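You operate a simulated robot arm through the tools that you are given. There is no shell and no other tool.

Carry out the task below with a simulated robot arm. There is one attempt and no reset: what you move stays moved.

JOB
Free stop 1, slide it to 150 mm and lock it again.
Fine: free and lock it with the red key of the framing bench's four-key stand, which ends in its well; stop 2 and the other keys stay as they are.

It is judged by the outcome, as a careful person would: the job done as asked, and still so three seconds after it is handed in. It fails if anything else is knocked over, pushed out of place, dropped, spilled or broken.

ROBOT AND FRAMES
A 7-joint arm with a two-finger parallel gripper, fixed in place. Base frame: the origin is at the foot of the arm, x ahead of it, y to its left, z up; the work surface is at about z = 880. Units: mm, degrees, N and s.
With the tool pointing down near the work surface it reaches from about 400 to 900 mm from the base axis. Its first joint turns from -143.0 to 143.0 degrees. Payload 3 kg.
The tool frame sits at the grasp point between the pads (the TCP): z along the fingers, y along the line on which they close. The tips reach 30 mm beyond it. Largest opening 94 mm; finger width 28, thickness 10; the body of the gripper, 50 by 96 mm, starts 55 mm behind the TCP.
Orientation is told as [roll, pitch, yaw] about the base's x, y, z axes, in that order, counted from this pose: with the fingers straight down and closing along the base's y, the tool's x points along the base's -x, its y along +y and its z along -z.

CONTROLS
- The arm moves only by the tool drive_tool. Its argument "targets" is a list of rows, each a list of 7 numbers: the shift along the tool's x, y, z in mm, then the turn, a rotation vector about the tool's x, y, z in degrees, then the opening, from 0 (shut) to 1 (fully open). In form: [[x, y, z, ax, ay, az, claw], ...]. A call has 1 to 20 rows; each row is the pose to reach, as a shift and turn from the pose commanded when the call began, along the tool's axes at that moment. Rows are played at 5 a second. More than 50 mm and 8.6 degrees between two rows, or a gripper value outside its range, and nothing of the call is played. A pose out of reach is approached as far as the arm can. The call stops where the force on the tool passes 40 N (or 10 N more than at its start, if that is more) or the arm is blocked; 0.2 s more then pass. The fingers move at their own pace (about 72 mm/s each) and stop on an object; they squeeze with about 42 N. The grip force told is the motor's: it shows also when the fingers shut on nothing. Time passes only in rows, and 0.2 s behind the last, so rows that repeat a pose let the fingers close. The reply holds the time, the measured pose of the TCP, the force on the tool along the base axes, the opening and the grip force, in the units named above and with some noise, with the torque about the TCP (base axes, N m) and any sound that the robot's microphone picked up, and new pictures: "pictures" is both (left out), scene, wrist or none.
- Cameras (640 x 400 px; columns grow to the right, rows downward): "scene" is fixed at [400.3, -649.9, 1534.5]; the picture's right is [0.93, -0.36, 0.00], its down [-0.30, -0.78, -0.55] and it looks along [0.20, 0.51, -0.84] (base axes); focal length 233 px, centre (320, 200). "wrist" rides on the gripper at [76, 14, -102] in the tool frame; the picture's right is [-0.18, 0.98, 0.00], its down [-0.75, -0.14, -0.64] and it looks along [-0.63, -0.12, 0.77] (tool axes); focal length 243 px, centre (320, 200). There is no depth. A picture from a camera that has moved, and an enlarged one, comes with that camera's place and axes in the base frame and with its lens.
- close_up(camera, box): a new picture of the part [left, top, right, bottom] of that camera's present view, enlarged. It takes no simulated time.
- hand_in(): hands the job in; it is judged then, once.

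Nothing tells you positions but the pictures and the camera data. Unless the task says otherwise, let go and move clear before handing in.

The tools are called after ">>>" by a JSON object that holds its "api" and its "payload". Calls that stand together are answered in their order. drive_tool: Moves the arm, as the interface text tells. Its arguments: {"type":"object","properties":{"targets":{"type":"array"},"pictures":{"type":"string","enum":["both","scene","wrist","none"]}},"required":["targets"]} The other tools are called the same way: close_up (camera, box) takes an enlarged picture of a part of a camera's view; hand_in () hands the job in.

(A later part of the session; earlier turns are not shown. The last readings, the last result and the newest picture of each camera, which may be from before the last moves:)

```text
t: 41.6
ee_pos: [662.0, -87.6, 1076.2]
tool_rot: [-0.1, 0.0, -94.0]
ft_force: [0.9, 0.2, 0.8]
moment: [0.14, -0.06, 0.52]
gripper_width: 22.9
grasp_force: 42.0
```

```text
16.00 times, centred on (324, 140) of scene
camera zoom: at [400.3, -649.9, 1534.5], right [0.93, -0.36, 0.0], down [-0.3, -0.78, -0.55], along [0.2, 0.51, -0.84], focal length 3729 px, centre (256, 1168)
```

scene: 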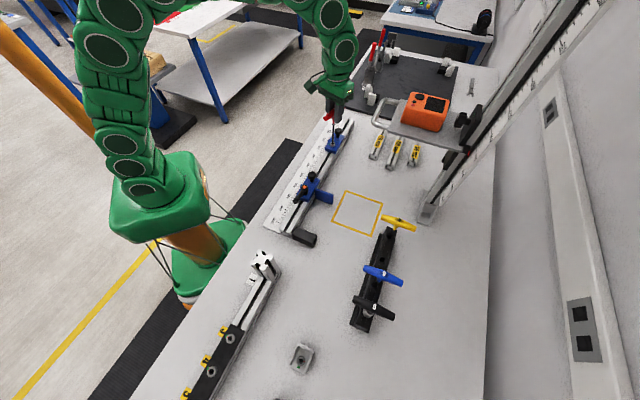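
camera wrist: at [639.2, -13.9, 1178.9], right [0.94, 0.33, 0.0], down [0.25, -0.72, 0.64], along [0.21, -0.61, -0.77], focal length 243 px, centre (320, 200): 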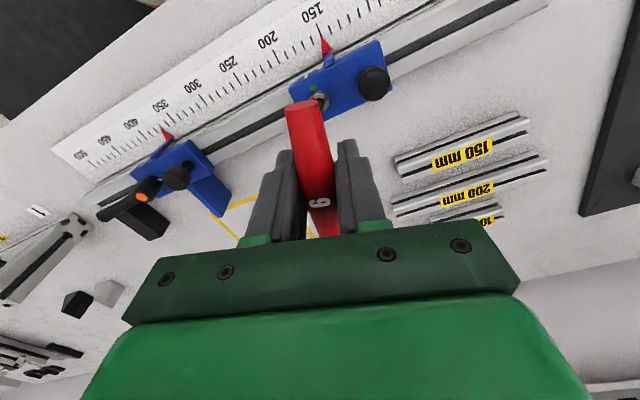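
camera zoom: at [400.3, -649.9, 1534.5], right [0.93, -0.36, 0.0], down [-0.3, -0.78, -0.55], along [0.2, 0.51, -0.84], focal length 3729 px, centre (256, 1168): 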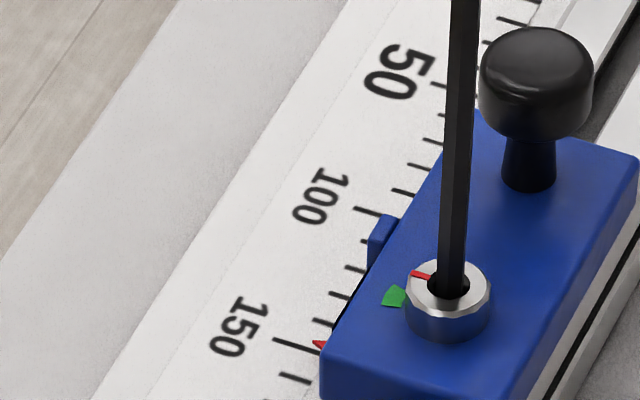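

The tick is back at its original locked direction (136°) and torque has risen to 0.52 N·m. I'll snug it slightly more to confirm it is against its stop.

>>> {"api": "drive_tool", "payload": {"targets": [[0, -0.03, 0, 0, 0, 2, 0], [-0.01, -0.06, 0, 0, 0, 4, 0], [-0.02, -0.09, 0, 0, 0, 6, 0], [-0.02, -0.09, 0, 0, 0, 6, 0], [-0.02, -0.09, 0, 0, 0, 6, 0]], "pictures": "none"}}

>>> {"api": "close_up", "payload": {"camera": "wrist", "box": [300, 74, 340, 104]}}

>>> {"api": "close_up", "payload": {"camera": "scene", "box": [304, 127, 344, 152]}}

```text
t: 42.8
ee_pos: [663.0, -87.8, 1075.9]
tool_rot: [0.1, 0.0, -100.0]
ft_force: [-0.8, -0.3, -0.9]
moment: [0.0, 0.03, 0.72]
gripper_width: 22.8
grasp_force: 42.2
```

```text
13.33 times, centred on (320, 89) of wrist
camera zoom: at [691.3, -14.8, 1178.9], right [0.94, -0.35, 0.0], down [-0.27, -0.72, 0.64], along [-0.23, -0.6, -0.77], focal length 3235 px, centre (320, 1680)
```

zoom: 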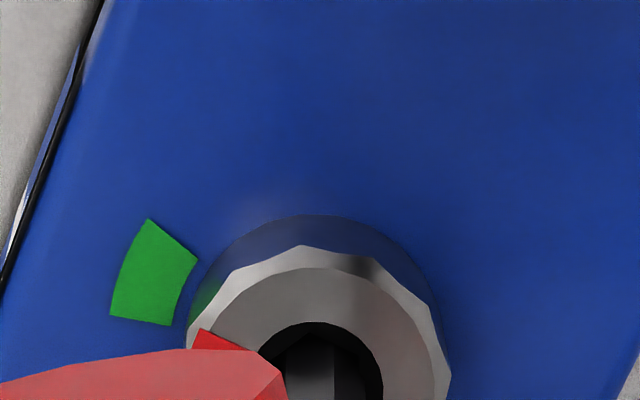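

```text
16.00 times, centred on (324, 140) of scene
camera zoom: at [400.3, -649.9, 1534.5], right [0.93, -0.36, 0.0], down [-0.3, -0.78, -0.55], along [0.2, 0.51, -0.84], focal length 3729 px, centre (256, 1168)
```

zoom: 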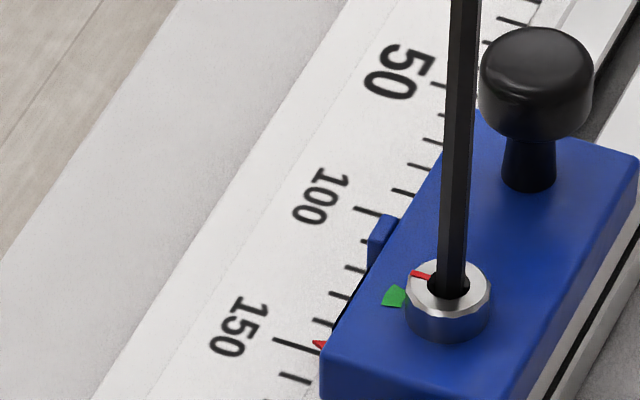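

Torque rises to 0.72 N·m with the tick fixed at the green: it is against its locked stop. I'll unwind the tool's twist to remove load from the key without loosening the screw.

>>> {"api": "drive_tool", "payload": {"targets": [[0, 0.05, 0, 0, 0, -4, 0], [0, 0.1, 0, 0, 0, -8, 0], [0, 0.15, 0, 0, 0, -12, 0], [0, 0.2, 0, 0, 0, -15, 0], [0, 0.2, 0, 0, 0, -15, 0]], "pictures": "none"}}

>>> {"api": "close_up", "payload": {"camera": "scene", "box": [304, 127, 344, 152]}}

>>> {"api": "close_up", "payload": {"camera": "wrist", "box": [230, 60, 410, 230]}}

```text
t: 44.0
ee_pos: [664.8, -87.7, 1075.8]
tool_rot: [0.0, 0.0, -85.0]
ft_force: [0.9, 0.2, -1.2]
moment: [0.01, 0.0, 0.21]
gripper_width: 22.8
grasp_force: 41.9
```

```text
16.00 times, centred on (324, 140) of scene
camera zoom: at [400.3, -649.9, 1534.5], right [0.93, -0.36, 0.0], down [-0.3, -0.78, -0.55], along [0.2, 0.51, -0.84], focal length 3729 px, centre (256, 1168)
```

zoom: 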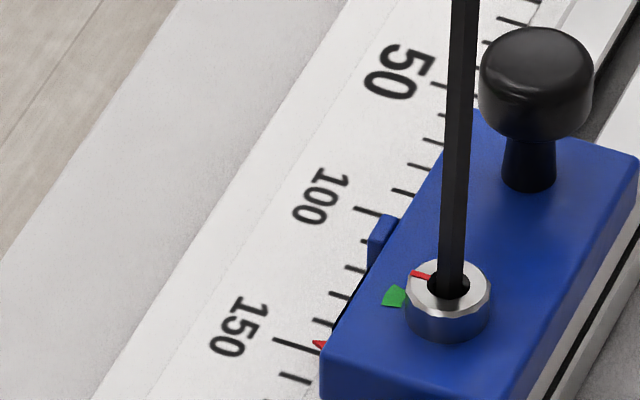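

```text
2.35 times, centred on (320, 145) of wrist
camera zoom: at [671.5, -10.1, 1179.2], right [1.0, -0.1, 0.0], down [-0.07, -0.76, 0.64], along [-0.06, -0.64, -0.77], focal length 571 px, centre (320, 329)
```

zoom: 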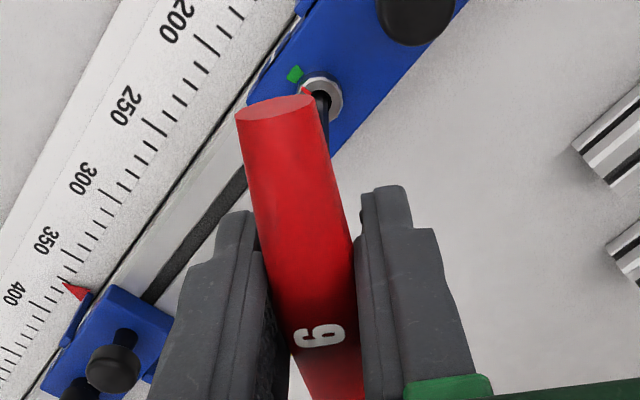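

Torque has fallen to 0.21 N·m with the tick unmoved. I'll unwind the last 6° and then test the lock with a gentle sideways pull along the rail.

>>> {"api": "drive_tool", "payload": {"targets": [[0, 0.05, 0, 0, 0, -3, 0], [0, 0.1, 0, 0, 0, -6, 0], [0, 0.1, 0, 0, 0, -6, 0]], "pictures": "none"}}

>>> {"api": "close_up", "payload": {"camera": "wrist", "box": [300, 74, 340, 104]}}

>>> {"api": "close_up", "payload": {"camera": "wrist", "box": [300, 16, 364, 66]}}

```text
t: 44.8
ee_pos: [662.7, -88.1, 1075.6]
tool_rot: [-0.1, 0.0, -79.0]
ft_force: [-0.1, -0.3, -1.0]
moment: [-0.03, -0.03, 0.02]
gripper_width: 23.1
grasp_force: 42.2
```

```text
13.33 times, centred on (320, 89) of wrist
camera zoom: at [663.6, -9.9, 1179.2], right [1.0, 0.01, 0.0], down [0.01, -0.77, 0.64], along [0.0, -0.64, -0.77], focal length 3235 px, centre (320, 1680)
```

zoom: 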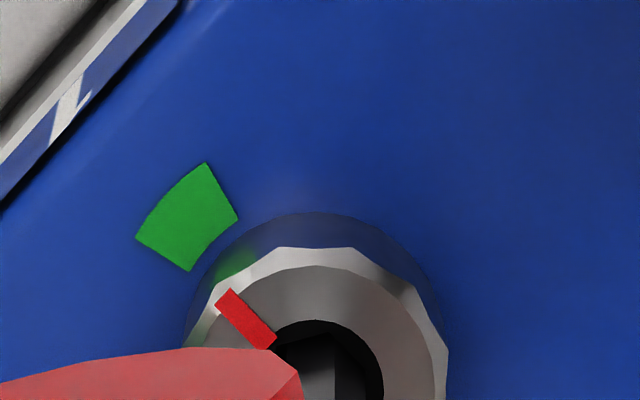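

```text
8.00 times, centred on (332, 41) of wrist
camera zoom: at [663.6, -9.9, 1179.2], right [1.0, 0.01, 0.0], down [0.01, -0.77, 0.64], along [0.0, -0.64, -0.77], focal length 1941 px, centre (224, 1472)
```

zoom: 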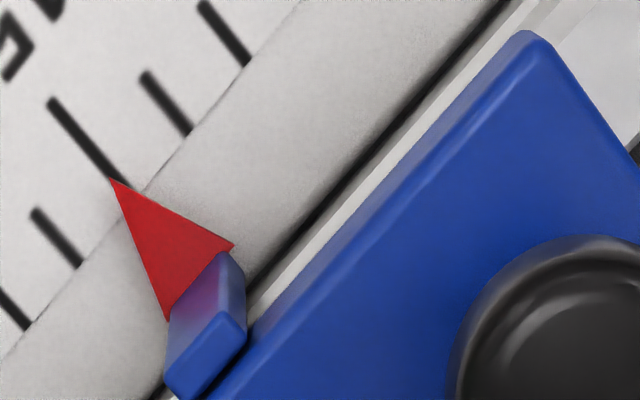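

Torque is zero and the tick still points at the green. Gentle pull test along the rail, 2 mm of tool travel.

>>> {"api": "drive_tool", "payload": {"targets": [[-0.56, -0.83, 0, 0, 0, 0, 0], [-1.12, -1.66, 0, 0, 0, 0, 0], [-1.12, -1.66, 0, 0, 0, 0, 0]], "pictures": "none"}}

>>> {"api": "close_up", "payload": {"camera": "scene", "box": [304, 127, 344, 152]}}

>>> {"api": "close_up", "payload": {"camera": "wrist", "box": [300, 16, 364, 66]}}

```text
t: 45.6
ee_pos: [661.6, -87.4, 1076.2]
tool_rot: [0.0, 0.0, -79.0]
ft_force: [1.0, 3.4, -2.3]
moment: [0.48, -0.13, -0.01]
gripper_width: 23.1
grasp_force: 42.3
```

```text
16.00 times, centred on (324, 140) of scene
camera zoom: at [400.3, -649.9, 1534.5], right [0.93, -0.36, 0.0], down [-0.3, -0.78, -0.55], along [0.2, 0.51, -0.84], focal length 3729 px, centre (256, 1168)
```

zoom: 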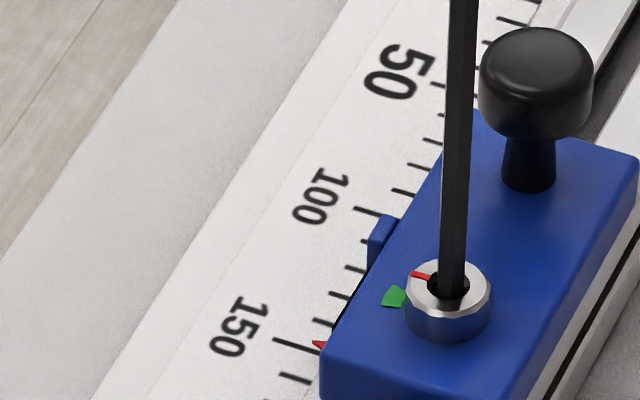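

```text
8.00 times, centred on (332, 41) of wrist
camera zoom: at [662.0, -11.1, 1179.4], right [1.0, 0.01, 0.0], down [0.01, -0.77, 0.64], along [0.0, -0.64, -0.77], focal length 1941 px, centre (224, 1472)
```

zoom: 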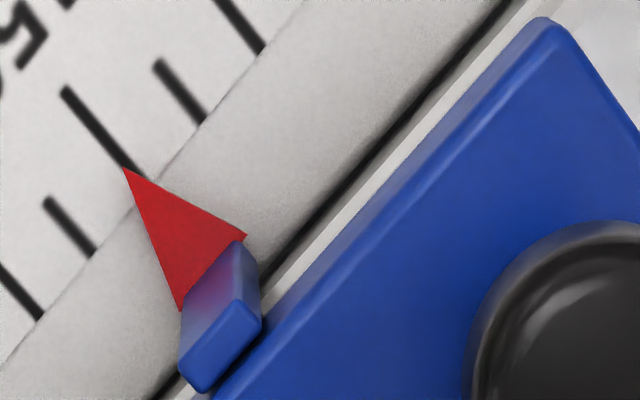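

The stop holds (3.4 N, pointer unmoved): it's locked. I'll release the side load and lift the key straight out.

>>> {"api": "drive_tool", "payload": {"targets": [[0.56, 0.83, 0, 0, 0, 0, 0], [1.12, 1.66, 0, 0, 0, 0, 0], [1.12, 1.66, -2, 0, 0, 0, 0], [1.12, 1.66, -5, 0, 0, 0, 0], [1.12, 1.66, -9, 0, 0, 0, 0], [1.12, 1.66, -14, 0, 0, 0, 0], [1.12, 1.66, -25, 0, 0, 0, 0], [1.12, 1.66, -45, 0, 0, 0, 0], [1.12, 1.66, -75, 0, 0, 0, 0], [1.12, 1.66, -75, 0, 0, 0, 0]], "pictures": "both"}}

>>> {"api": "close_up", "payload": {"camera": "scene", "box": [304, 120, 344, 150]}}

>>> {"api": "close_up", "payload": {"camera": "wrist", "box": [280, 20, 376, 120]}}

```text
t: 47.8
ee_pos: [664.5, -85.8, 1151.1]
tool_rot: [-0.1, 0.0, -79.0]
ft_force: [-0.2, 0.5, -1.4]
moment: [0.02, 0.04, 0.04]
gripper_width: 22.4
grasp_force: 42.5
camera wrist: at [664.2, -9.0, 1254.7], right [1.0, 0.01, 0.0], down [0.01, -0.77, 0.64], along [0.0, -0.64, -0.77], focal length 243 px, centre (320, 200)
```

scene: 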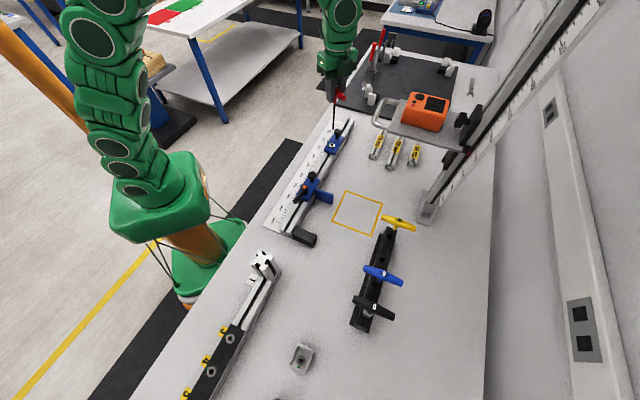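
wrist: 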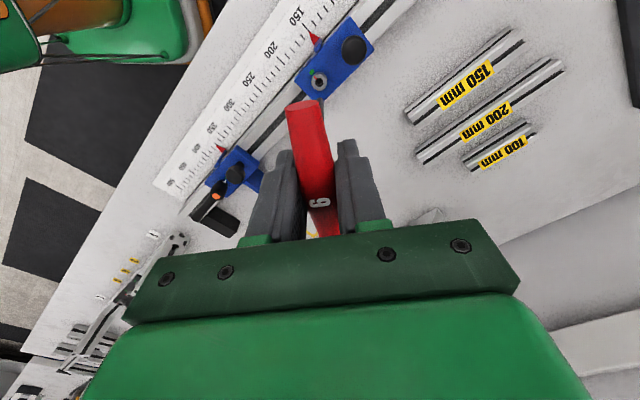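

```text
13.33 times, centred on (324, 135) of scene
camera zoom: at [400.3, -649.9, 1534.5], right [0.93, -0.36, 0.0], down [-0.3, -0.78, -0.55], along [0.2, 0.51, -0.84], focal length 3107 px, centre (267, 1067)
```

zoom: 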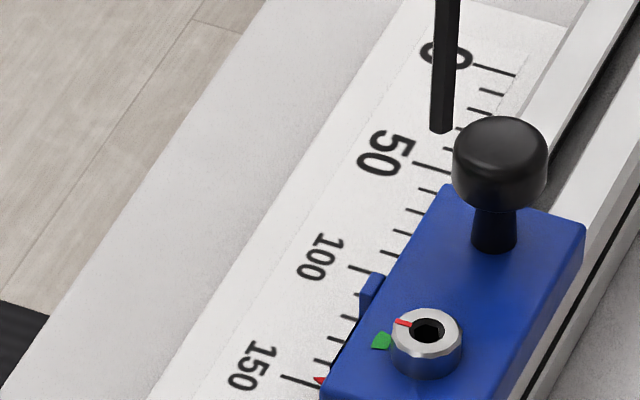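

```text
4.00 times, centred on (328, 70) of wrist
camera zoom: at [664.2, -9.0, 1254.7], right [1.0, 0.01, 0.0], down [0.01, -0.77, 0.64], along [0.0, -0.64, -0.77], focal length 970 px, centre (288, 720)
```

zoom: 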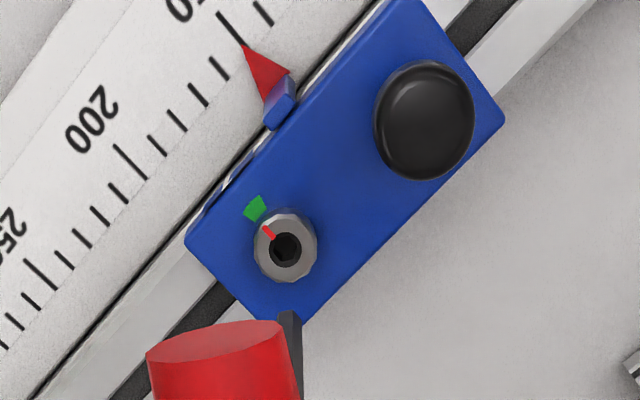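

The key is out and the stop stayed put. I'll verify the tick and pointer in detail from here.

>>> {"api": "close_up", "payload": {"camera": "wrist", "box": [302, 68, 338, 92]}}

>>> {"api": "close_up", "payload": {"camera": "wrist", "box": [294, 22, 334, 47]}}

>>> {"api": "close_up", "payload": {"camera": "scene", "box": [320, 60, 360, 135]}}

```text
16.00 times, centred on (320, 80) of wrist
camera zoom: at [664.2, -9.0, 1254.7], right [1.0, 0.01, 0.0], down [0.01, -0.77, 0.64], along [0.0, -0.64, -0.77], focal length 3882 px, centre (320, 2120)
```

zoom: 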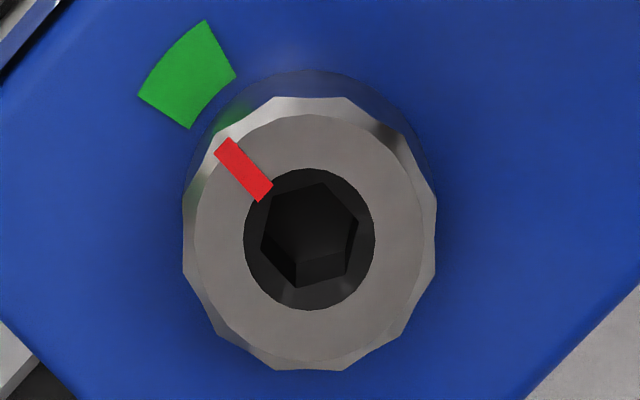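

```text
16.00 times, centred on (314, 34) of wrist
camera zoom: at [664.2, -9.0, 1254.7], right [1.0, 0.01, 0.0], down [0.01, -0.77, 0.64], along [0.0, -0.64, -0.77], focal length 3882 px, centre (416, 2848)
```

zoom: 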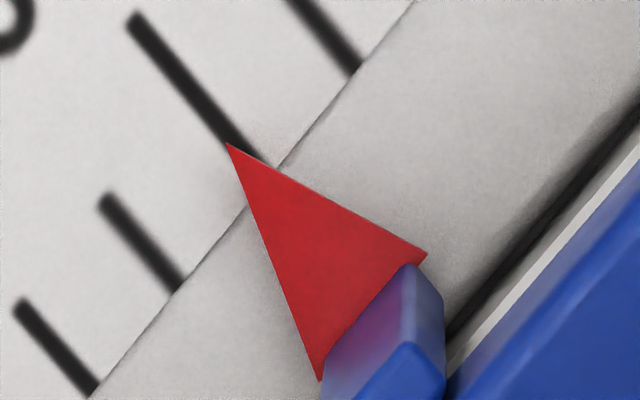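

```text
5.33 times, centred on (340, 98) of scene
camera zoom: at [400.3, -649.9, 1534.5], right [0.93, -0.36, 0.0], down [-0.3, -0.78, -0.55], along [0.2, 0.51, -0.84], focal length 1243 px, centre (213, 747)
```

zoom: 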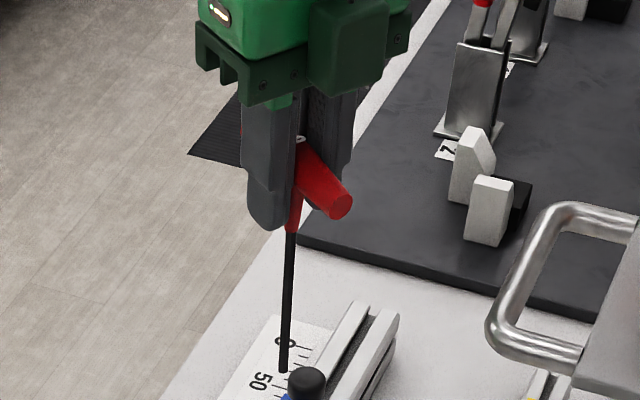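

Everything checks out: tick at 136° (same as originally) and pointer at about 150.1 mm. Now I'll carry the key back by the same small-radius route, turning to the stand's orientation.

>>> {"api": "drive_tool", "payload": {"targets": [[13.4, -41.1, -7.8, 0, 0, 0, 0], [26.8, -82.2, -15.6, 0, 0, 0, 0], [40.1, -123.4, -23.4, 0, 0, 0, 0], [53.5, -164.5, -31.2, 0, 0, 0, 0], [66.9, -205.6, -39, 0, 0, 0, 0], [30.4, -216.8, -38, 0, 0, -3.4, 0], [-6.2, -228, -37, 0, 0, -6.8, 0], [-42.7, -239.1, -36, 0, 0, -10.2, 0], [-79.3, -250.3, -35, 0, 0, -13.6, 0], [-115.8, -261.5, -34, 0, 0, -17, 0], [-151.6, -249.9, -30.2, 0, 0, -20.4, 0], [-187.4, -238.3, -26.4, 0, 0, -23.8, 0], [-223.1, -226.8, -22.6, 0, 0, -27.2, 0], [-258.9, -215.2, -18.8, 0, 0, -30.6, 0], [-294.7, -203.6, -15, 0, 0, -34, 0], [-294.7, -203.6, -15, 0, 0, -34, 0]]}}

>>> {"api": "close_up", "payload": {"camera": "scene", "box": [280, 110, 360, 180]}}

```text
t: 51.2
ee_pos: [520.3, -416.2, 1165.7]
tool_rot: [0.0, 0.0, -45.0]
ft_force: [0.3, 0.1, -1.0]
moment: [-0.02, -0.04, -0.01]
gripper_width: 22.7
grasp_force: 42.0
camera wrist: at [477.3, -352.0, 1268.5], right [0.83, 0.56, 0.0], down [0.43, -0.63, 0.64], along [0.36, -0.53, -0.77], focal length 243 px, centre (320, 200)
```

scene: 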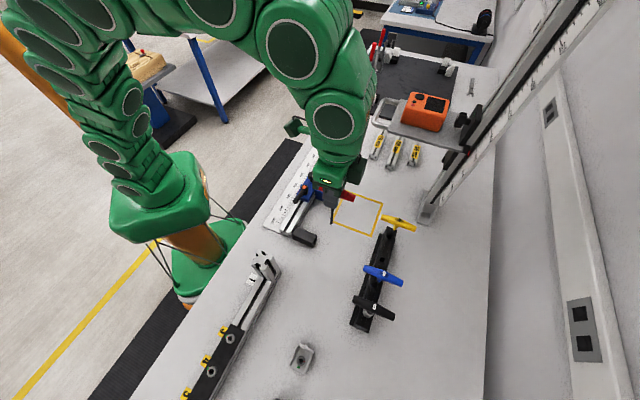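
wrist: 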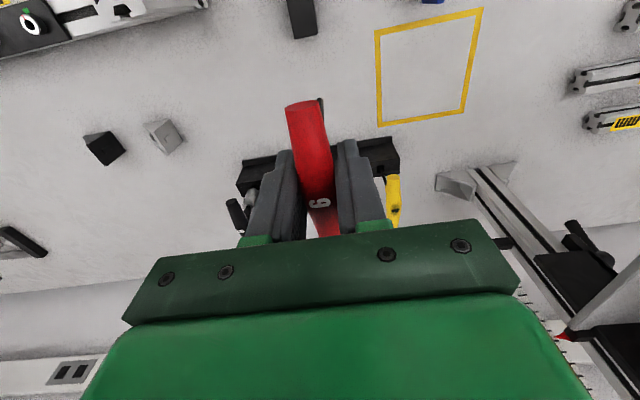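

```text
5.71 times, centred on (320, 145) of scene
camera zoom: at [400.3, -649.9, 1534.5], right [0.93, -0.36, 0.0], down [-0.3, -0.78, -0.55], along [0.2, 0.51, -0.84], focal length 1332 px, centre (320, 514)
```

zoom: 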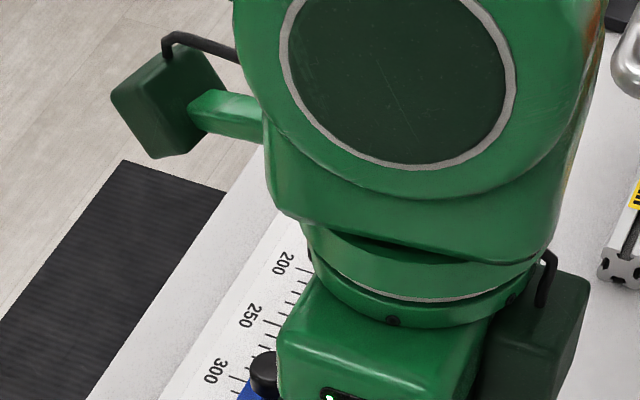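

The key is upright in the grip and I'm facing the stand. I'll move over the empty red well at a height that keeps the tip about 45 mm above the stand, then check alignment.

>>> {"api": "drive_tool", "payload": {"targets": [[-37, 0.4, 10, 0, 0, 0, 0], [-75, 0.8, 20, 0, 0, 0, 0], [-112, 1.3, 31, 0, 0, 0, 0], [-140, 1.6, 41, 0, 0, 0, 0], [-148.9, 1.7, 43, 0, 0, 0, 0], [-148.9, 1.7, 43, 0, 0, 0, 0], [-148.9, 1.7, 43, 0, 0, 0, 0]]}}

>>> {"api": "close_up", "payload": {"camera": "scene", "box": [370, 228, 418, 262]}}

>>> {"api": "close_up", "payload": {"camera": "wrist", "box": [296, 76, 344, 110]}}

```text
t: 52.8
ee_pos: [625.0, -519.1, 1123.3]
tool_rot: [0.0, 0.0, -45.0]
ft_force: [0.0, 0.6, -1.5]
moment: [-0.01, 0.0, -0.01]
gripper_width: 22.9
grasp_force: 42.4
camera wrist: at [583.1, -455.5, 1225.9], right [0.83, 0.56, 0.0], down [0.43, -0.63, 0.64], along [0.36, -0.53, -0.77], focal length 243 px, centre (320, 200)
```

scene: 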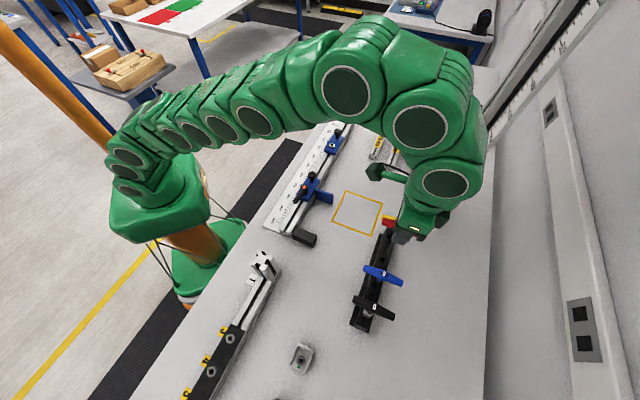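
wrist: 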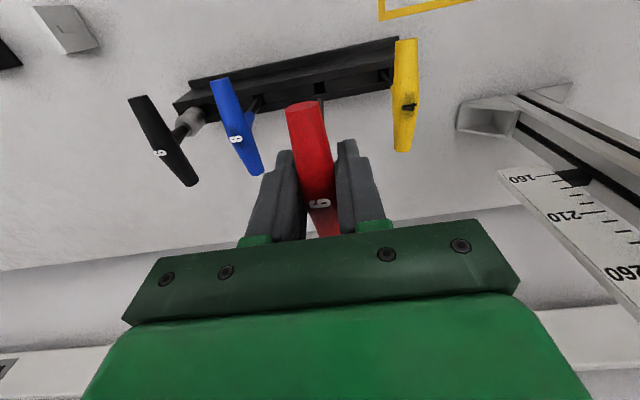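

```text
11.76 times, centred on (394, 245) of scene
camera zoom: at [400.3, -649.9, 1534.5], right [0.93, -0.36, 0.0], down [-0.3, -0.78, -0.55], along [0.2, 0.51, -0.84], focal length 2742 px, centre (-551, -329)
```

zoom: 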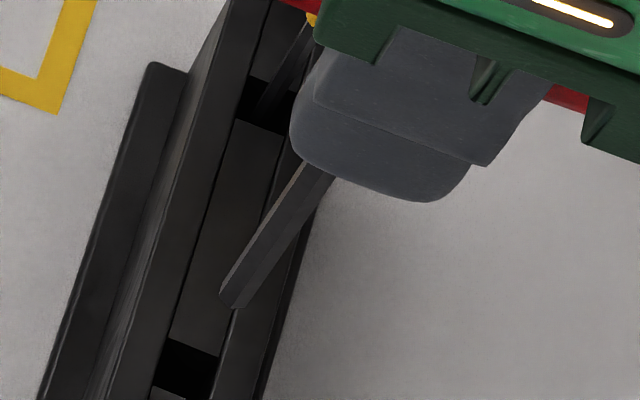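

```text
11.76 times, centred on (320, 93) of wrist
camera zoom: at [583.1, -455.5, 1225.9], right [0.83, 0.56, 0.0], down [0.43, -0.63, 0.64], along [0.36, -0.53, -0.77], focal length 2854 px, centre (320, 1459)
```

zoom: 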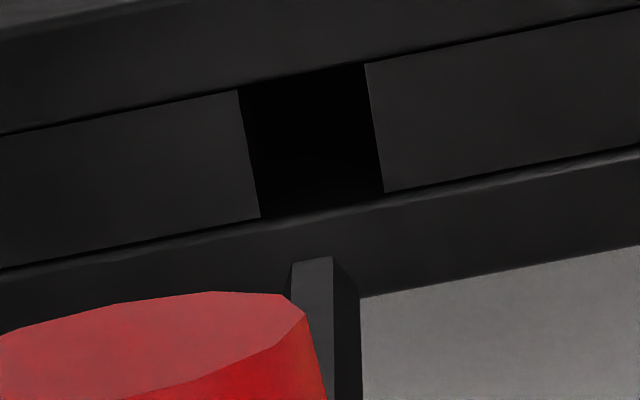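

The well is about 12 mm wide and the key axis is within about 1 mm of its centre. I'll correct by 0.9 mm and lower to just above the well.

>>> {"api": "drive_tool", "payload": {"targets": [[-0.3, -0.85, 8, 0, 0, 0, 0], [-0.3, -0.85, 18, 0, 0, 0, 0], [-0.3, -0.85, 28, 0, 0, 0, 0], [-0.3, -0.85, 36, 0, 0, 0, 0], [-0.3, -0.85, 42, 0, 0, 0, 0], [-0.3, -0.85, 42, 0, 0, 0, 0]], "pictures": "none"}}

>>> {"api": "close_up", "payload": {"camera": "scene", "box": [366, 236, 406, 266]}}

>>> {"api": "close_up", "payload": {"camera": "wrist", "box": [296, 76, 344, 110]}}

```text
t: 54.2
ee_pos: [625.9, -520.5, 1081.1]
tool_rot: [0.0, 0.0, -45.0]
ft_force: [-1.1, 0.0, -1.5]
moment: [0.0, 0.02, 0.0]
gripper_width: 22.3
grasp_force: 41.7
```

```text
13.33 times, centred on (386, 251) of scene
camera zoom: at [400.3, -649.9, 1534.5], right [0.93, -0.36, 0.0], down [-0.3, -0.78, -0.55], along [0.2, 0.51, -0.84], focal length 3107 px, centre (-560, -480)
```

zoom: 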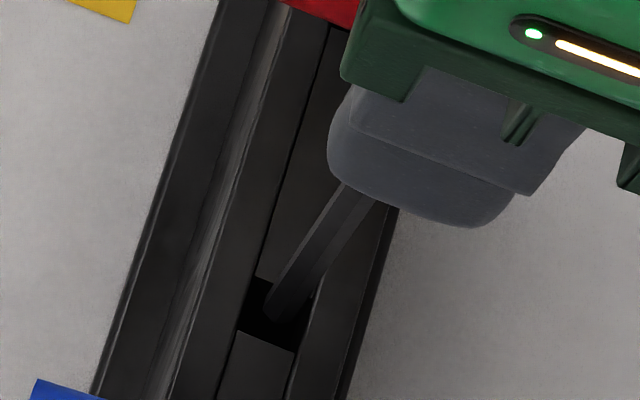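

```text
11.76 times, centred on (320, 93) of wrist
camera zoom: at [582.8, -456.4, 1184.0], right [0.83, 0.56, 0.0], down [0.43, -0.63, 0.64], along [0.36, -0.53, -0.77], focal length 2854 px, centre (320, 1459)
```

zoom: 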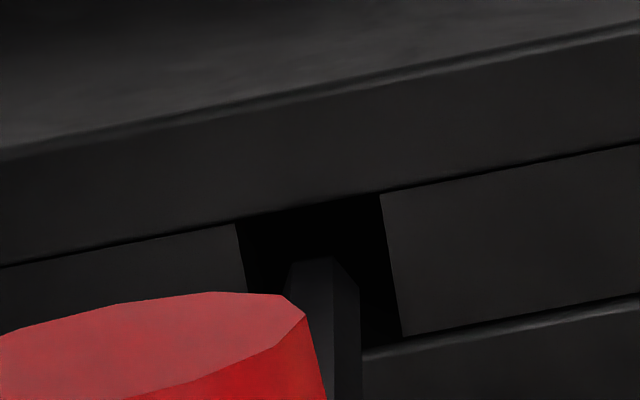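

The tip is at the mouth of the well and centred. Lowering it in, with finer steps near the seat.

>>> {"api": "drive_tool", "payload": {"targets": [[0, 0, 6, 0, 0, 0, 0], [0, 0, 13, 0, 0, 0, 0], [0, 0, 20, 0, 0, 0, 0], [0, 0, 27, 0, 0, 0, 0], [0, 0, 34, 0, 0, 0, 0], [0, 0, 41, 0, 0, 0, 0], [0, 0, 46, 0, 0, 0, 0], [0, 0, 49, 0, 0, 0, 0], [0, 0, 51, 0, 0, 0, 0], [0, 0, 51, 0, 0, 0, 0]], "pictures": "both"}}

>>> {"api": "close_up", "payload": {"camera": "scene", "box": [360, 225, 420, 275]}}

```text
t: 56.4
ee_pos: [625.7, -520.0, 1030.6]
tool_rot: [0.1, 0.0, -45.0]
ft_force: [-0.1, 0.7, -1.2]
moment: [0.0, -0.02, 0.02]
gripper_width: 22.9
grasp_force: 41.9
camera wrist: at [582.8, -456.6, 1133.0], right [0.83, 0.56, 0.0], down [0.43, -0.63, 0.64], along [0.36, -0.53, -0.77], focal length 243 px, centre (320, 200)
```

scene: 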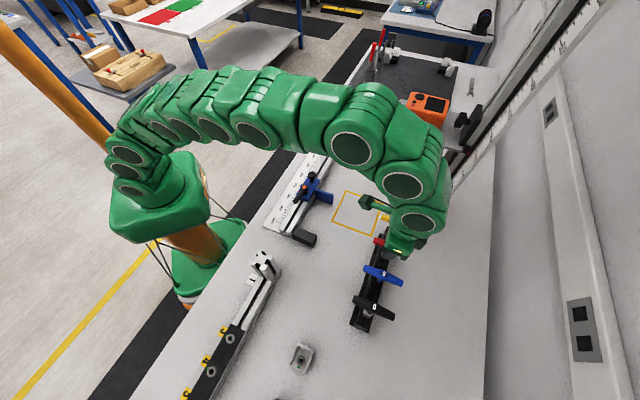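
wrist: 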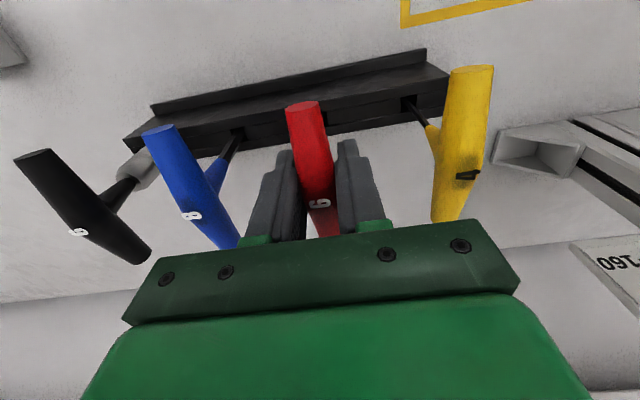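

```text
8.00 times, centred on (390, 250) of scene
camera zoom: at [400.3, -649.9, 1534.5], right [0.93, -0.36, 0.0], down [-0.3, -0.78, -0.55], along [0.2, 0.51, -0.84], focal length 1864 px, centre (-240, -200)
```

zoom: 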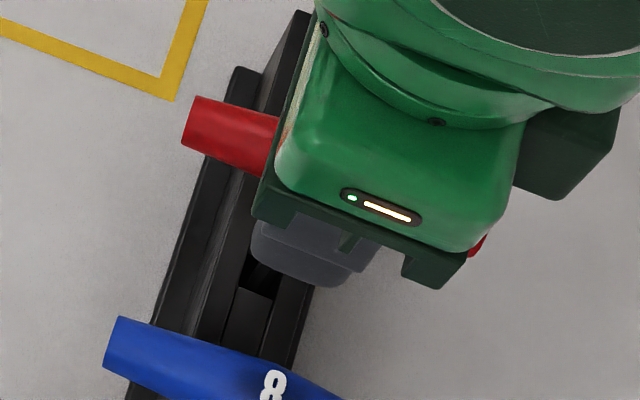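

About 3.5 mm above the original seat with no contact. I'll lower in sub-millimetre steps until it touches the bottom.

>>> {"api": "drive_tool", "payload": {"targets": [[0, 0, 0.8, 0, 0, 0, 0], [0, 0, 1.6, 0, 0, 0, 0], [0, 0, 2.4, 0, 0, 0, 0], [0, 0, 3.0, 0, 0, 0, 0], [0, 0, 3.5, 0, 0, 0, 0], [0, 0, 3.5, 0, 0, 0, 0]], "pictures": "none"}}

```text
t: 57.8
ee_pos: [625.8, -520.9, 1026.6]
tool_rot: [0.0, -0.1, -45.0]
ft_force: [-0.1, 0.5, -1.1]
moment: [0.02, -0.01, -0.03]
gripper_width: 22.6
grasp_force: 42.3
```

No contact yet; lowering a little more in half-millimetre steps.

>>> {"api": "drive_tool", "payload": {"targets": [[0, 0, 0.5, 0, 0, 0, 0], [0, 0, 1.0, 0, 0, 0, 0], [0, 0, 1.5, 0, 0, 0, 0], [0, 0, 1.5, 0, 0, 0, 0]], "pictures": "none"}}

```text
t: 58.8
ee_pos: [623.5, -519.7, 1026.1]
tool_rot: [0.0, -0.1, -45.0]
ft_force: [-0.5, 0.1, 2.7]
moment: [0.05, 0.03, -0.03]
gripper_width: 22.9
grasp_force: 42.2
```

Contact (2.7 N): the key is on the well floor at its original height. I'll open the fingers gradually, only to half so blue and yellow aren't touched.

>>> {"api": "drive_tool", "payload": {"targets": [[0, 0, 0, 0, 0, 0, 0.26], [0, 0, 0, 0, 0, 0, 0.28], [0, 0, 0, 0, 0, 0, 0.32], [0, 0, 0, 0, 0, 0, 0.4], [0, 0, 0, 0, 0, 0, 0.5], [0, 0, 0, 0, 0, 0, 0.5]], "pictures": "wrist"}}

>>> {"api": "close_up", "payload": {"camera": "wrist", "box": [200, 60, 440, 240]}}

```text
t: 60.2
ee_pos: [625.5, -518.9, 1024.9]
tool_rot: [-0.1, 0.0, -45.0]
ft_force: [0.0, 0.4, 1.2]
moment: [-0.01, -0.01, 0.03]
gripper_width: 47.1
grasp_force: 0.0
camera wrist: at [582.9, -456.4, 1128.3], right [0.83, 0.56, 0.0], down [0.43, -0.63, 0.64], along [0.36, -0.53, -0.77], focal length 243 px, centre (320, 200)
```

wrist: 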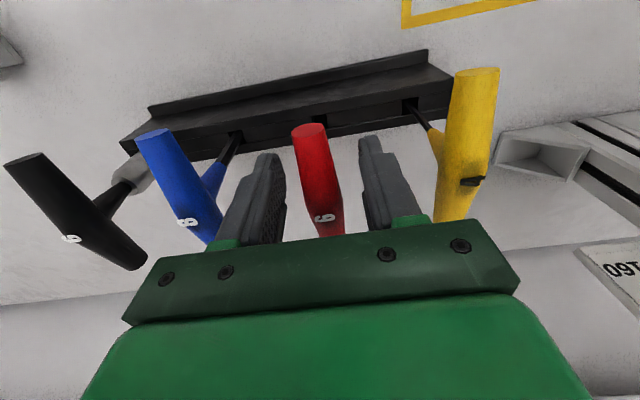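

```text
2.22 times, centred on (320, 150) of wrist
camera zoom: at [582.9, -456.4, 1128.3], right [0.83, 0.56, 0.0], down [0.43, -0.63, 0.64], along [0.36, -0.53, -0.77], focal length 539 px, centre (320, 311)
```

zoom: 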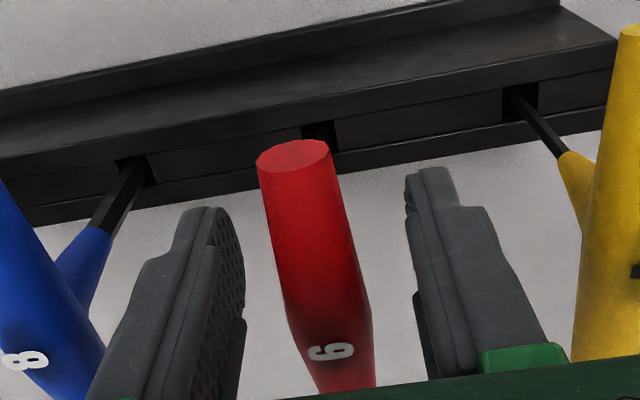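

The red key has been released and leans slightly in its well, away from me along its handle. I'll wait a moment and look again before withdrawing.

>>> {"api": "drive_tool", "payload": {"targets": [[0, 0, 0, 0, 0, 0, 0.5], [0, 0, 0, 0, 0, 0, 0.5]], "pictures": "none"}}

>>> {"api": "close_up", "payload": {"camera": "wrist", "box": [200, 60, 440, 240]}}

>>> {"api": "close_up", "payload": {"camera": "scene", "box": [350, 210, 430, 270]}}

```text
t: 60.8
ee_pos: [626.2, -520.7, 1024.8]
tool_rot: [0.0, 0.0, -45.1]
ft_force: [0.3, 0.1, 1.2]
moment: [0.02, 0.01, -0.03]
gripper_width: 47.0
grasp_force: 0.0
```

```text
2.22 times, centred on (320, 150) of wrist
camera zoom: at [582.9, -456.4, 1128.3], right [0.83, 0.56, 0.0], down [0.43, -0.63, 0.64], along [0.36, -0.53, -0.77], focal length 539 px, centre (320, 311)
```

zoom: 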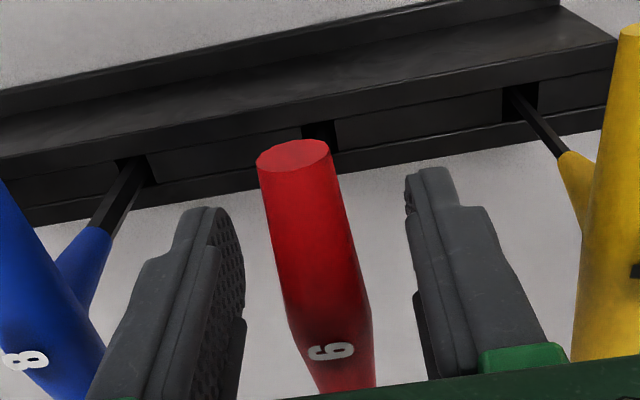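

```text
6.67 times, centred on (390, 240) of scene
camera zoom: at [400.3, -649.9, 1534.5], right [0.93, -0.36, 0.0], down [-0.3, -0.78, -0.55], along [0.2, 0.51, -0.84], focal length 1554 px, centre (-147, -67)
```

zoom: 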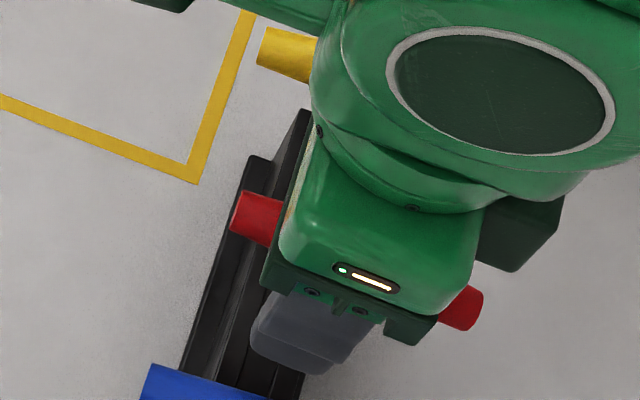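

The key is stable but leans about 4° in its well. I'll withdraw straight up and back to get a clear view of it.

>>> {"api": "drive_tool", "payload": {"targets": [[0, 0, -10, 0, 0, 0, 0.5], [0, 0, -25, 0, 0, 0, 0.5], [0, 0, -45, 0, 0, 0, 0.5], [0, 0, -70, 0, 0, 0, 0.5], [0, 0, -90, 0, 0, 0, 0.5], [40, 0, -92, 0, 0, 0, 0.5], [80, 0, -92, 0, 0, 0, 0.5], [110, 0, -92, 0, 0, 0, 0.5], [110, 0, -92, 0, 0, 0, 0.5]]}}

>>> {"api": "close_up", "payload": {"camera": "scene", "box": [350, 205, 430, 285]}}

>>> {"api": "close_up", "payload": {"camera": "wrist", "box": [200, 100, 440, 240]}}

```text
t: 62.8
ee_pos: [549.9, -442.0, 1116.4]
tool_rot: [-0.1, -0.1, -45.0]
ft_force: [0.0, 0.1, -1.2]
moment: [0.03, 0.03, 0.03]
gripper_width: 46.9
grasp_force: 0.0
camera wrist: at [505.3, -377.7, 1219.9], right [0.83, 0.56, 0.0], down [0.43, -0.63, 0.64], along [0.36, -0.53, -0.77], focal length 243 px, centre (320, 200)
```

scene: 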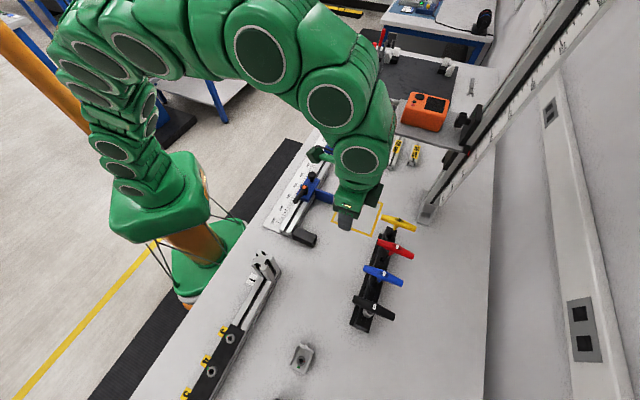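
wrist: 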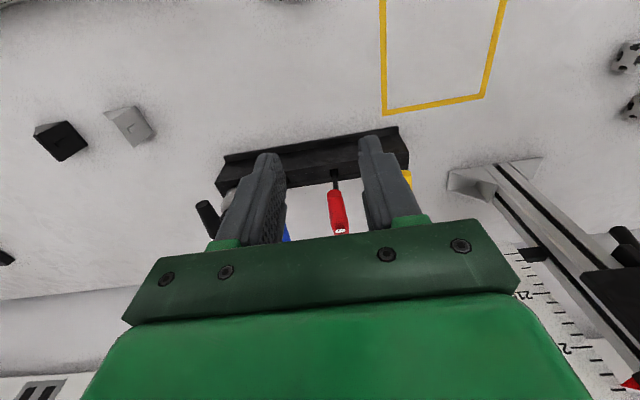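

```text
5.00 times, centred on (390, 245) of scene
camera zoom: at [400.3, -649.9, 1534.5], right [0.93, -0.36, 0.0], down [-0.3, -0.78, -0.55], along [0.2, 0.51, -0.84], focal length 1165 px, centre (-30, -25)
```

zoom: 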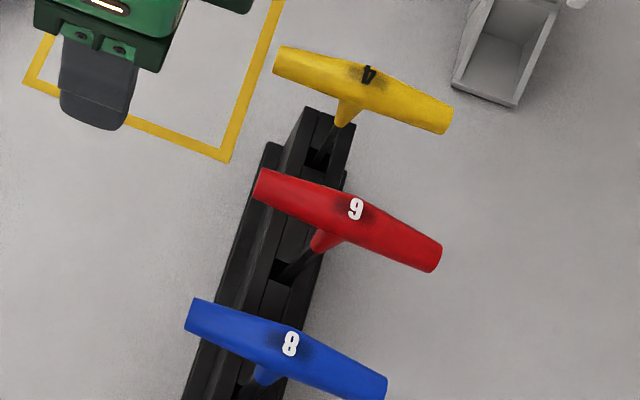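

```text
2.67 times, centred on (320, 170) of wrist
camera zoom: at [505.3, -377.7, 1219.9], right [0.83, 0.56, 0.0], down [0.43, -0.63, 0.64], along [0.36, -0.53, -0.77], focal length 647 px, centre (320, 280)
```

zoom: 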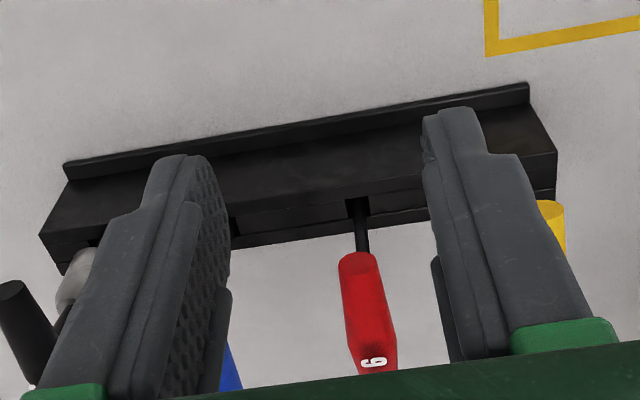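

The red key is in its well but leans about 4° compared with its neighbours. I'll take hold of it again and set it upright properly; first I move over the handle's present centre.

>>> {"api": "drive_tool", "payload": {"targets": [[-40, -0.1, 0, 0, 0, 0, 0.5], [-80, -0.3, 0, 0, 0, 0, 0.5], [-119.5, -0.4, 0, 0, 0, 0, 0.5], [-119.5, -0.4, 25, 0, 0, 0, 0.5], [-119.5, -0.4, 50, 0, 0, 0, 0.5], [-119.5, -0.4, 70, 0, 0, 0, 0.5], [-119.5, -0.4, 85, 0, 0, 0, 0.5], [-119.5, -0.4, 91, 0, 0, 0, 0.5], [-119.5, -0.4, 91, 0, 0, 0, 0.5]], "pictures": "wrist"}}

>>> {"api": "close_up", "payload": {"camera": "wrist", "box": [200, 60, 440, 240]}}

>>> {"api": "close_up", "payload": {"camera": "scene", "box": [340, 215, 420, 275]}}

```text
t: 64.8
ee_pos: [632.9, -527.1, 1025.6]
tool_rot: [0.1, 0.0, -45.0]
ft_force: [0.2, -0.3, 0.7]
moment: [0.02, -0.01, 0.01]
gripper_width: 47.1
grasp_force: 0.0
camera wrist: at [589.9, -463.8, 1128.8], right [0.83, 0.56, 0.0], down [0.43, -0.63, 0.64], along [0.36, -0.53, -0.77], focal length 243 px, centre (320, 200)
```

wrist: 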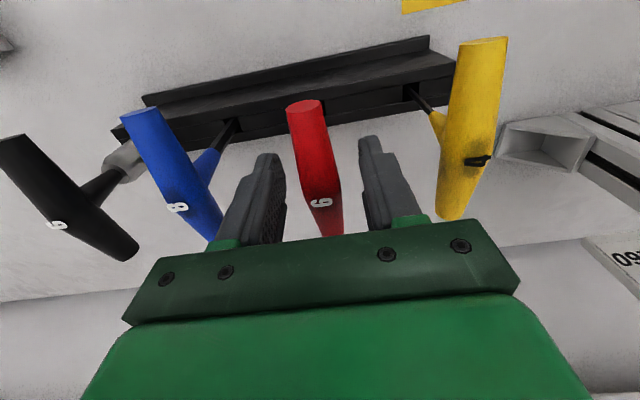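

```text
2.22 times, centred on (320, 150) of wrist
camera zoom: at [589.9, -463.8, 1128.8], right [0.83, 0.56, 0.0], down [0.43, -0.63, 0.64], along [0.36, -0.53, -0.77], focal length 539 px, centre (320, 311)
```

zoom: 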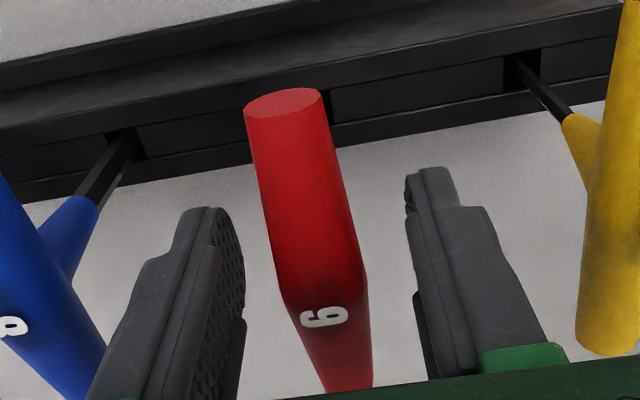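

```text
6.67 times, centred on (380, 245) of scene
camera zoom: at [400.3, -649.9, 1534.5], right [0.93, -0.36, 0.0], down [-0.3, -0.78, -0.55], along [0.2, 0.51, -0.84], focal length 1554 px, centre (-80, -100)
```

zoom: 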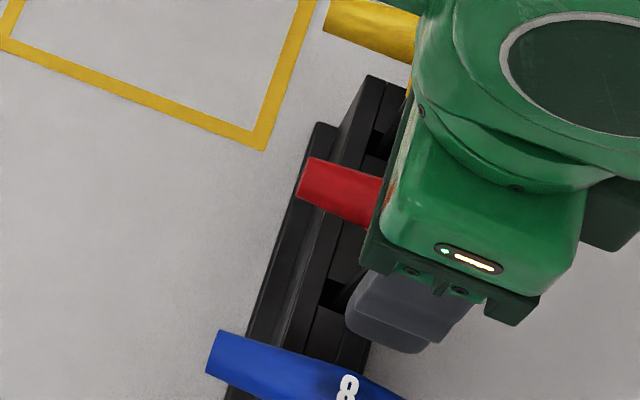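

The fingers straddle the handle again. Closing gently to grip it in its leaning pose.

>>> {"api": "drive_tool", "payload": {"targets": [[0, 0, 0, 0, 0, 0, 0.3], [0, 0, 0, 0, 0, 0, 0.2], [0, 0, 0, 0, 0, 0, 0.0], [0, 0, 0, 0, 0, 0, 0.0], [0, 0, 0, 0, 0, 0, 0.0]], "pictures": "none"}}

>>> {"api": "close_up", "payload": {"camera": "scene", "box": [340, 215, 420, 275]}}

>>> {"api": "close_up", "payload": {"camera": "wrist", "box": [200, 60, 440, 240]}}

```text
t: 66.0
ee_pos: [632.8, -528.3, 1024.8]
tool_rot: [0.0, 0.1, -45.0]
ft_force: [0.4, -0.6, 0.1]
moment: [0.03, -0.02, 0.02]
gripper_width: 22.7
grasp_force: 41.7
```

```text
6.67 times, centred on (380, 245) of scene
camera zoom: at [400.3, -649.9, 1534.5], right [0.93, -0.36, 0.0], down [-0.3, -0.78, -0.55], along [0.2, 0.51, -0.84], focal length 1554 px, centre (-80, -100)
```

zoom: 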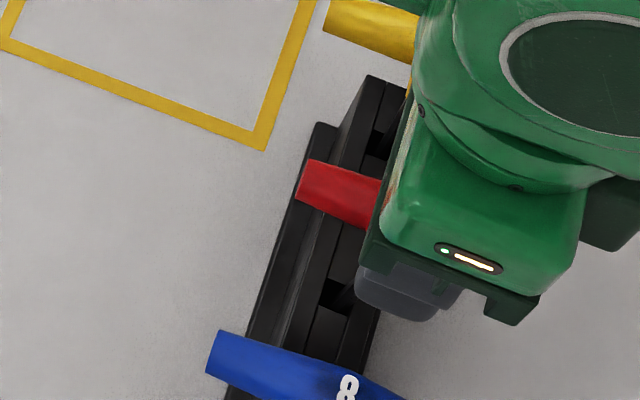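

```text
2.22 times, centred on (320, 150) of wrist
camera zoom: at [589.9, -463.7, 1128.9], right [0.83, 0.56, 0.0], down [0.43, -0.63, 0.64], along [0.36, -0.53, -0.77], focal length 539 px, centre (320, 311)
```

zoom: 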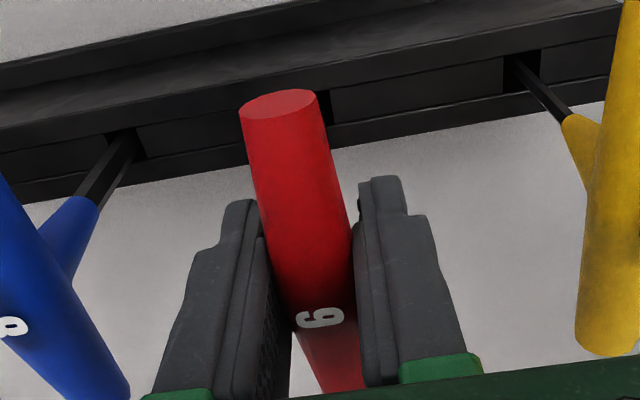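

Gripped. Now I'll rotate the tool about 4.3° about the key's tip to bring it upright, and compare the handle's end with its original place in the picture.

>>> {"api": "drive_tool", "payload": {"targets": [[0, 0, -0.4, 0, 0, 0, 0], [2.4, 0, -0.5, 0, -1, 0, 0], [4.8, 0, -0.6, 0, -2, 0, 0], [7.2, 0, -0.7, 0, -3, 0, 0], [10.3, 0, -0.8, 0, -4.3, 0, 0], [10.3, 0, -0.8, 0, -4.3, 0, 0]], "pictures": "none"}}

>>> {"api": "close_up", "payload": {"camera": "scene", "box": [340, 215, 420, 275]}}

>>> {"api": "close_up", "payload": {"camera": "wrist", "box": [200, 60, 440, 240]}}

```text
t: 67.4
ee_pos: [625.5, -521.0, 1026.2]
tool_rot: [0.0, -4.3, -45.2]
ft_force: [0.6, -0.5, -0.5]
moment: [0.0, -0.02, -0.03]
gripper_width: 22.7
grasp_force: 41.9
```

```text
6.67 times, centred on (380, 245) of scene
camera zoom: at [400.3, -649.9, 1534.5], right [0.93, -0.36, 0.0], down [-0.3, -0.78, -0.55], along [0.2, 0.51, -0.84], focal length 1554 px, centre (-80, -100)
```

zoom: 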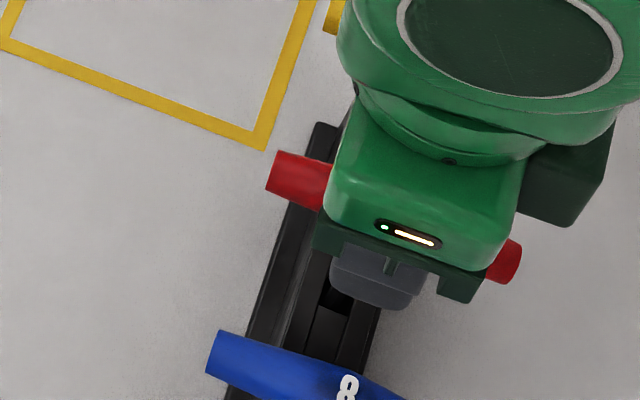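

```text
2.22 times, centred on (320, 150) of wrist
camera zoom: at [576.9, -451.1, 1124.2], right [0.83, 0.56, 0.01], down [0.4, -0.6, 0.7], along [0.4, -0.57, -0.72], focal length 539 px, centre (320, 311)
```

zoom: 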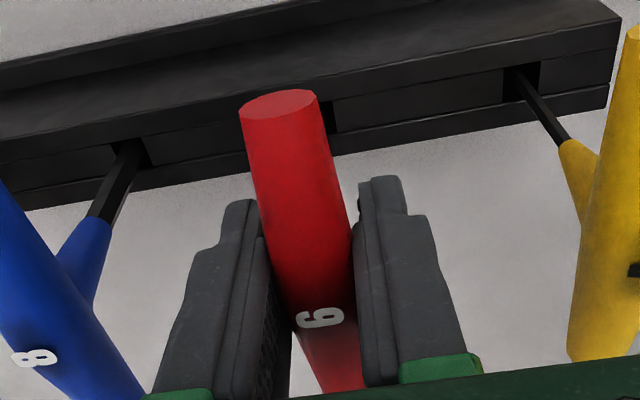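

The handle's ends now match their original picture positions, so the key is upright. I'll settle it onto the floor of the well and then release very gently.

>>> {"api": "drive_tool", "payload": {"targets": [[0, 0, 0.3, 0, 0, 0, 0], [0, 0, 0.6, 0, 0, 0, 0], [0, 0, 0.8, 0, 0, 0, 0], [0, 0, 0.8, 0, 0, 0, 0]], "pictures": "none"}}

>>> {"api": "close_up", "payload": {"camera": "scene", "box": [340, 215, 420, 275]}}

```text
t: 68.4
ee_pos: [625.9, -519.7, 1025.5]
tool_rot: [0.0, -4.2, -45.0]
ft_force: [0.1, 0.0, 2.9]
moment: [0.0, 0.02, 0.0]
gripper_width: 22.8
grasp_force: 41.7
```

```text
6.67 times, centred on (380, 245) of scene
camera zoom: at [400.3, -649.9, 1534.5], right [0.93, -0.36, 0.0], down [-0.3, -0.78, -0.55], along [0.2, 0.51, -0.84], focal length 1554 px, centre (-80, -100)
```

zoom: 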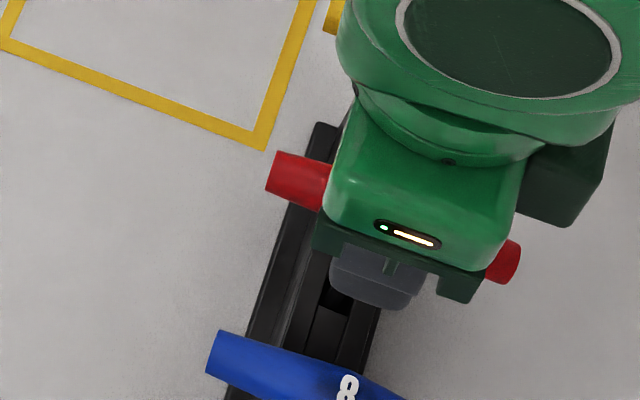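

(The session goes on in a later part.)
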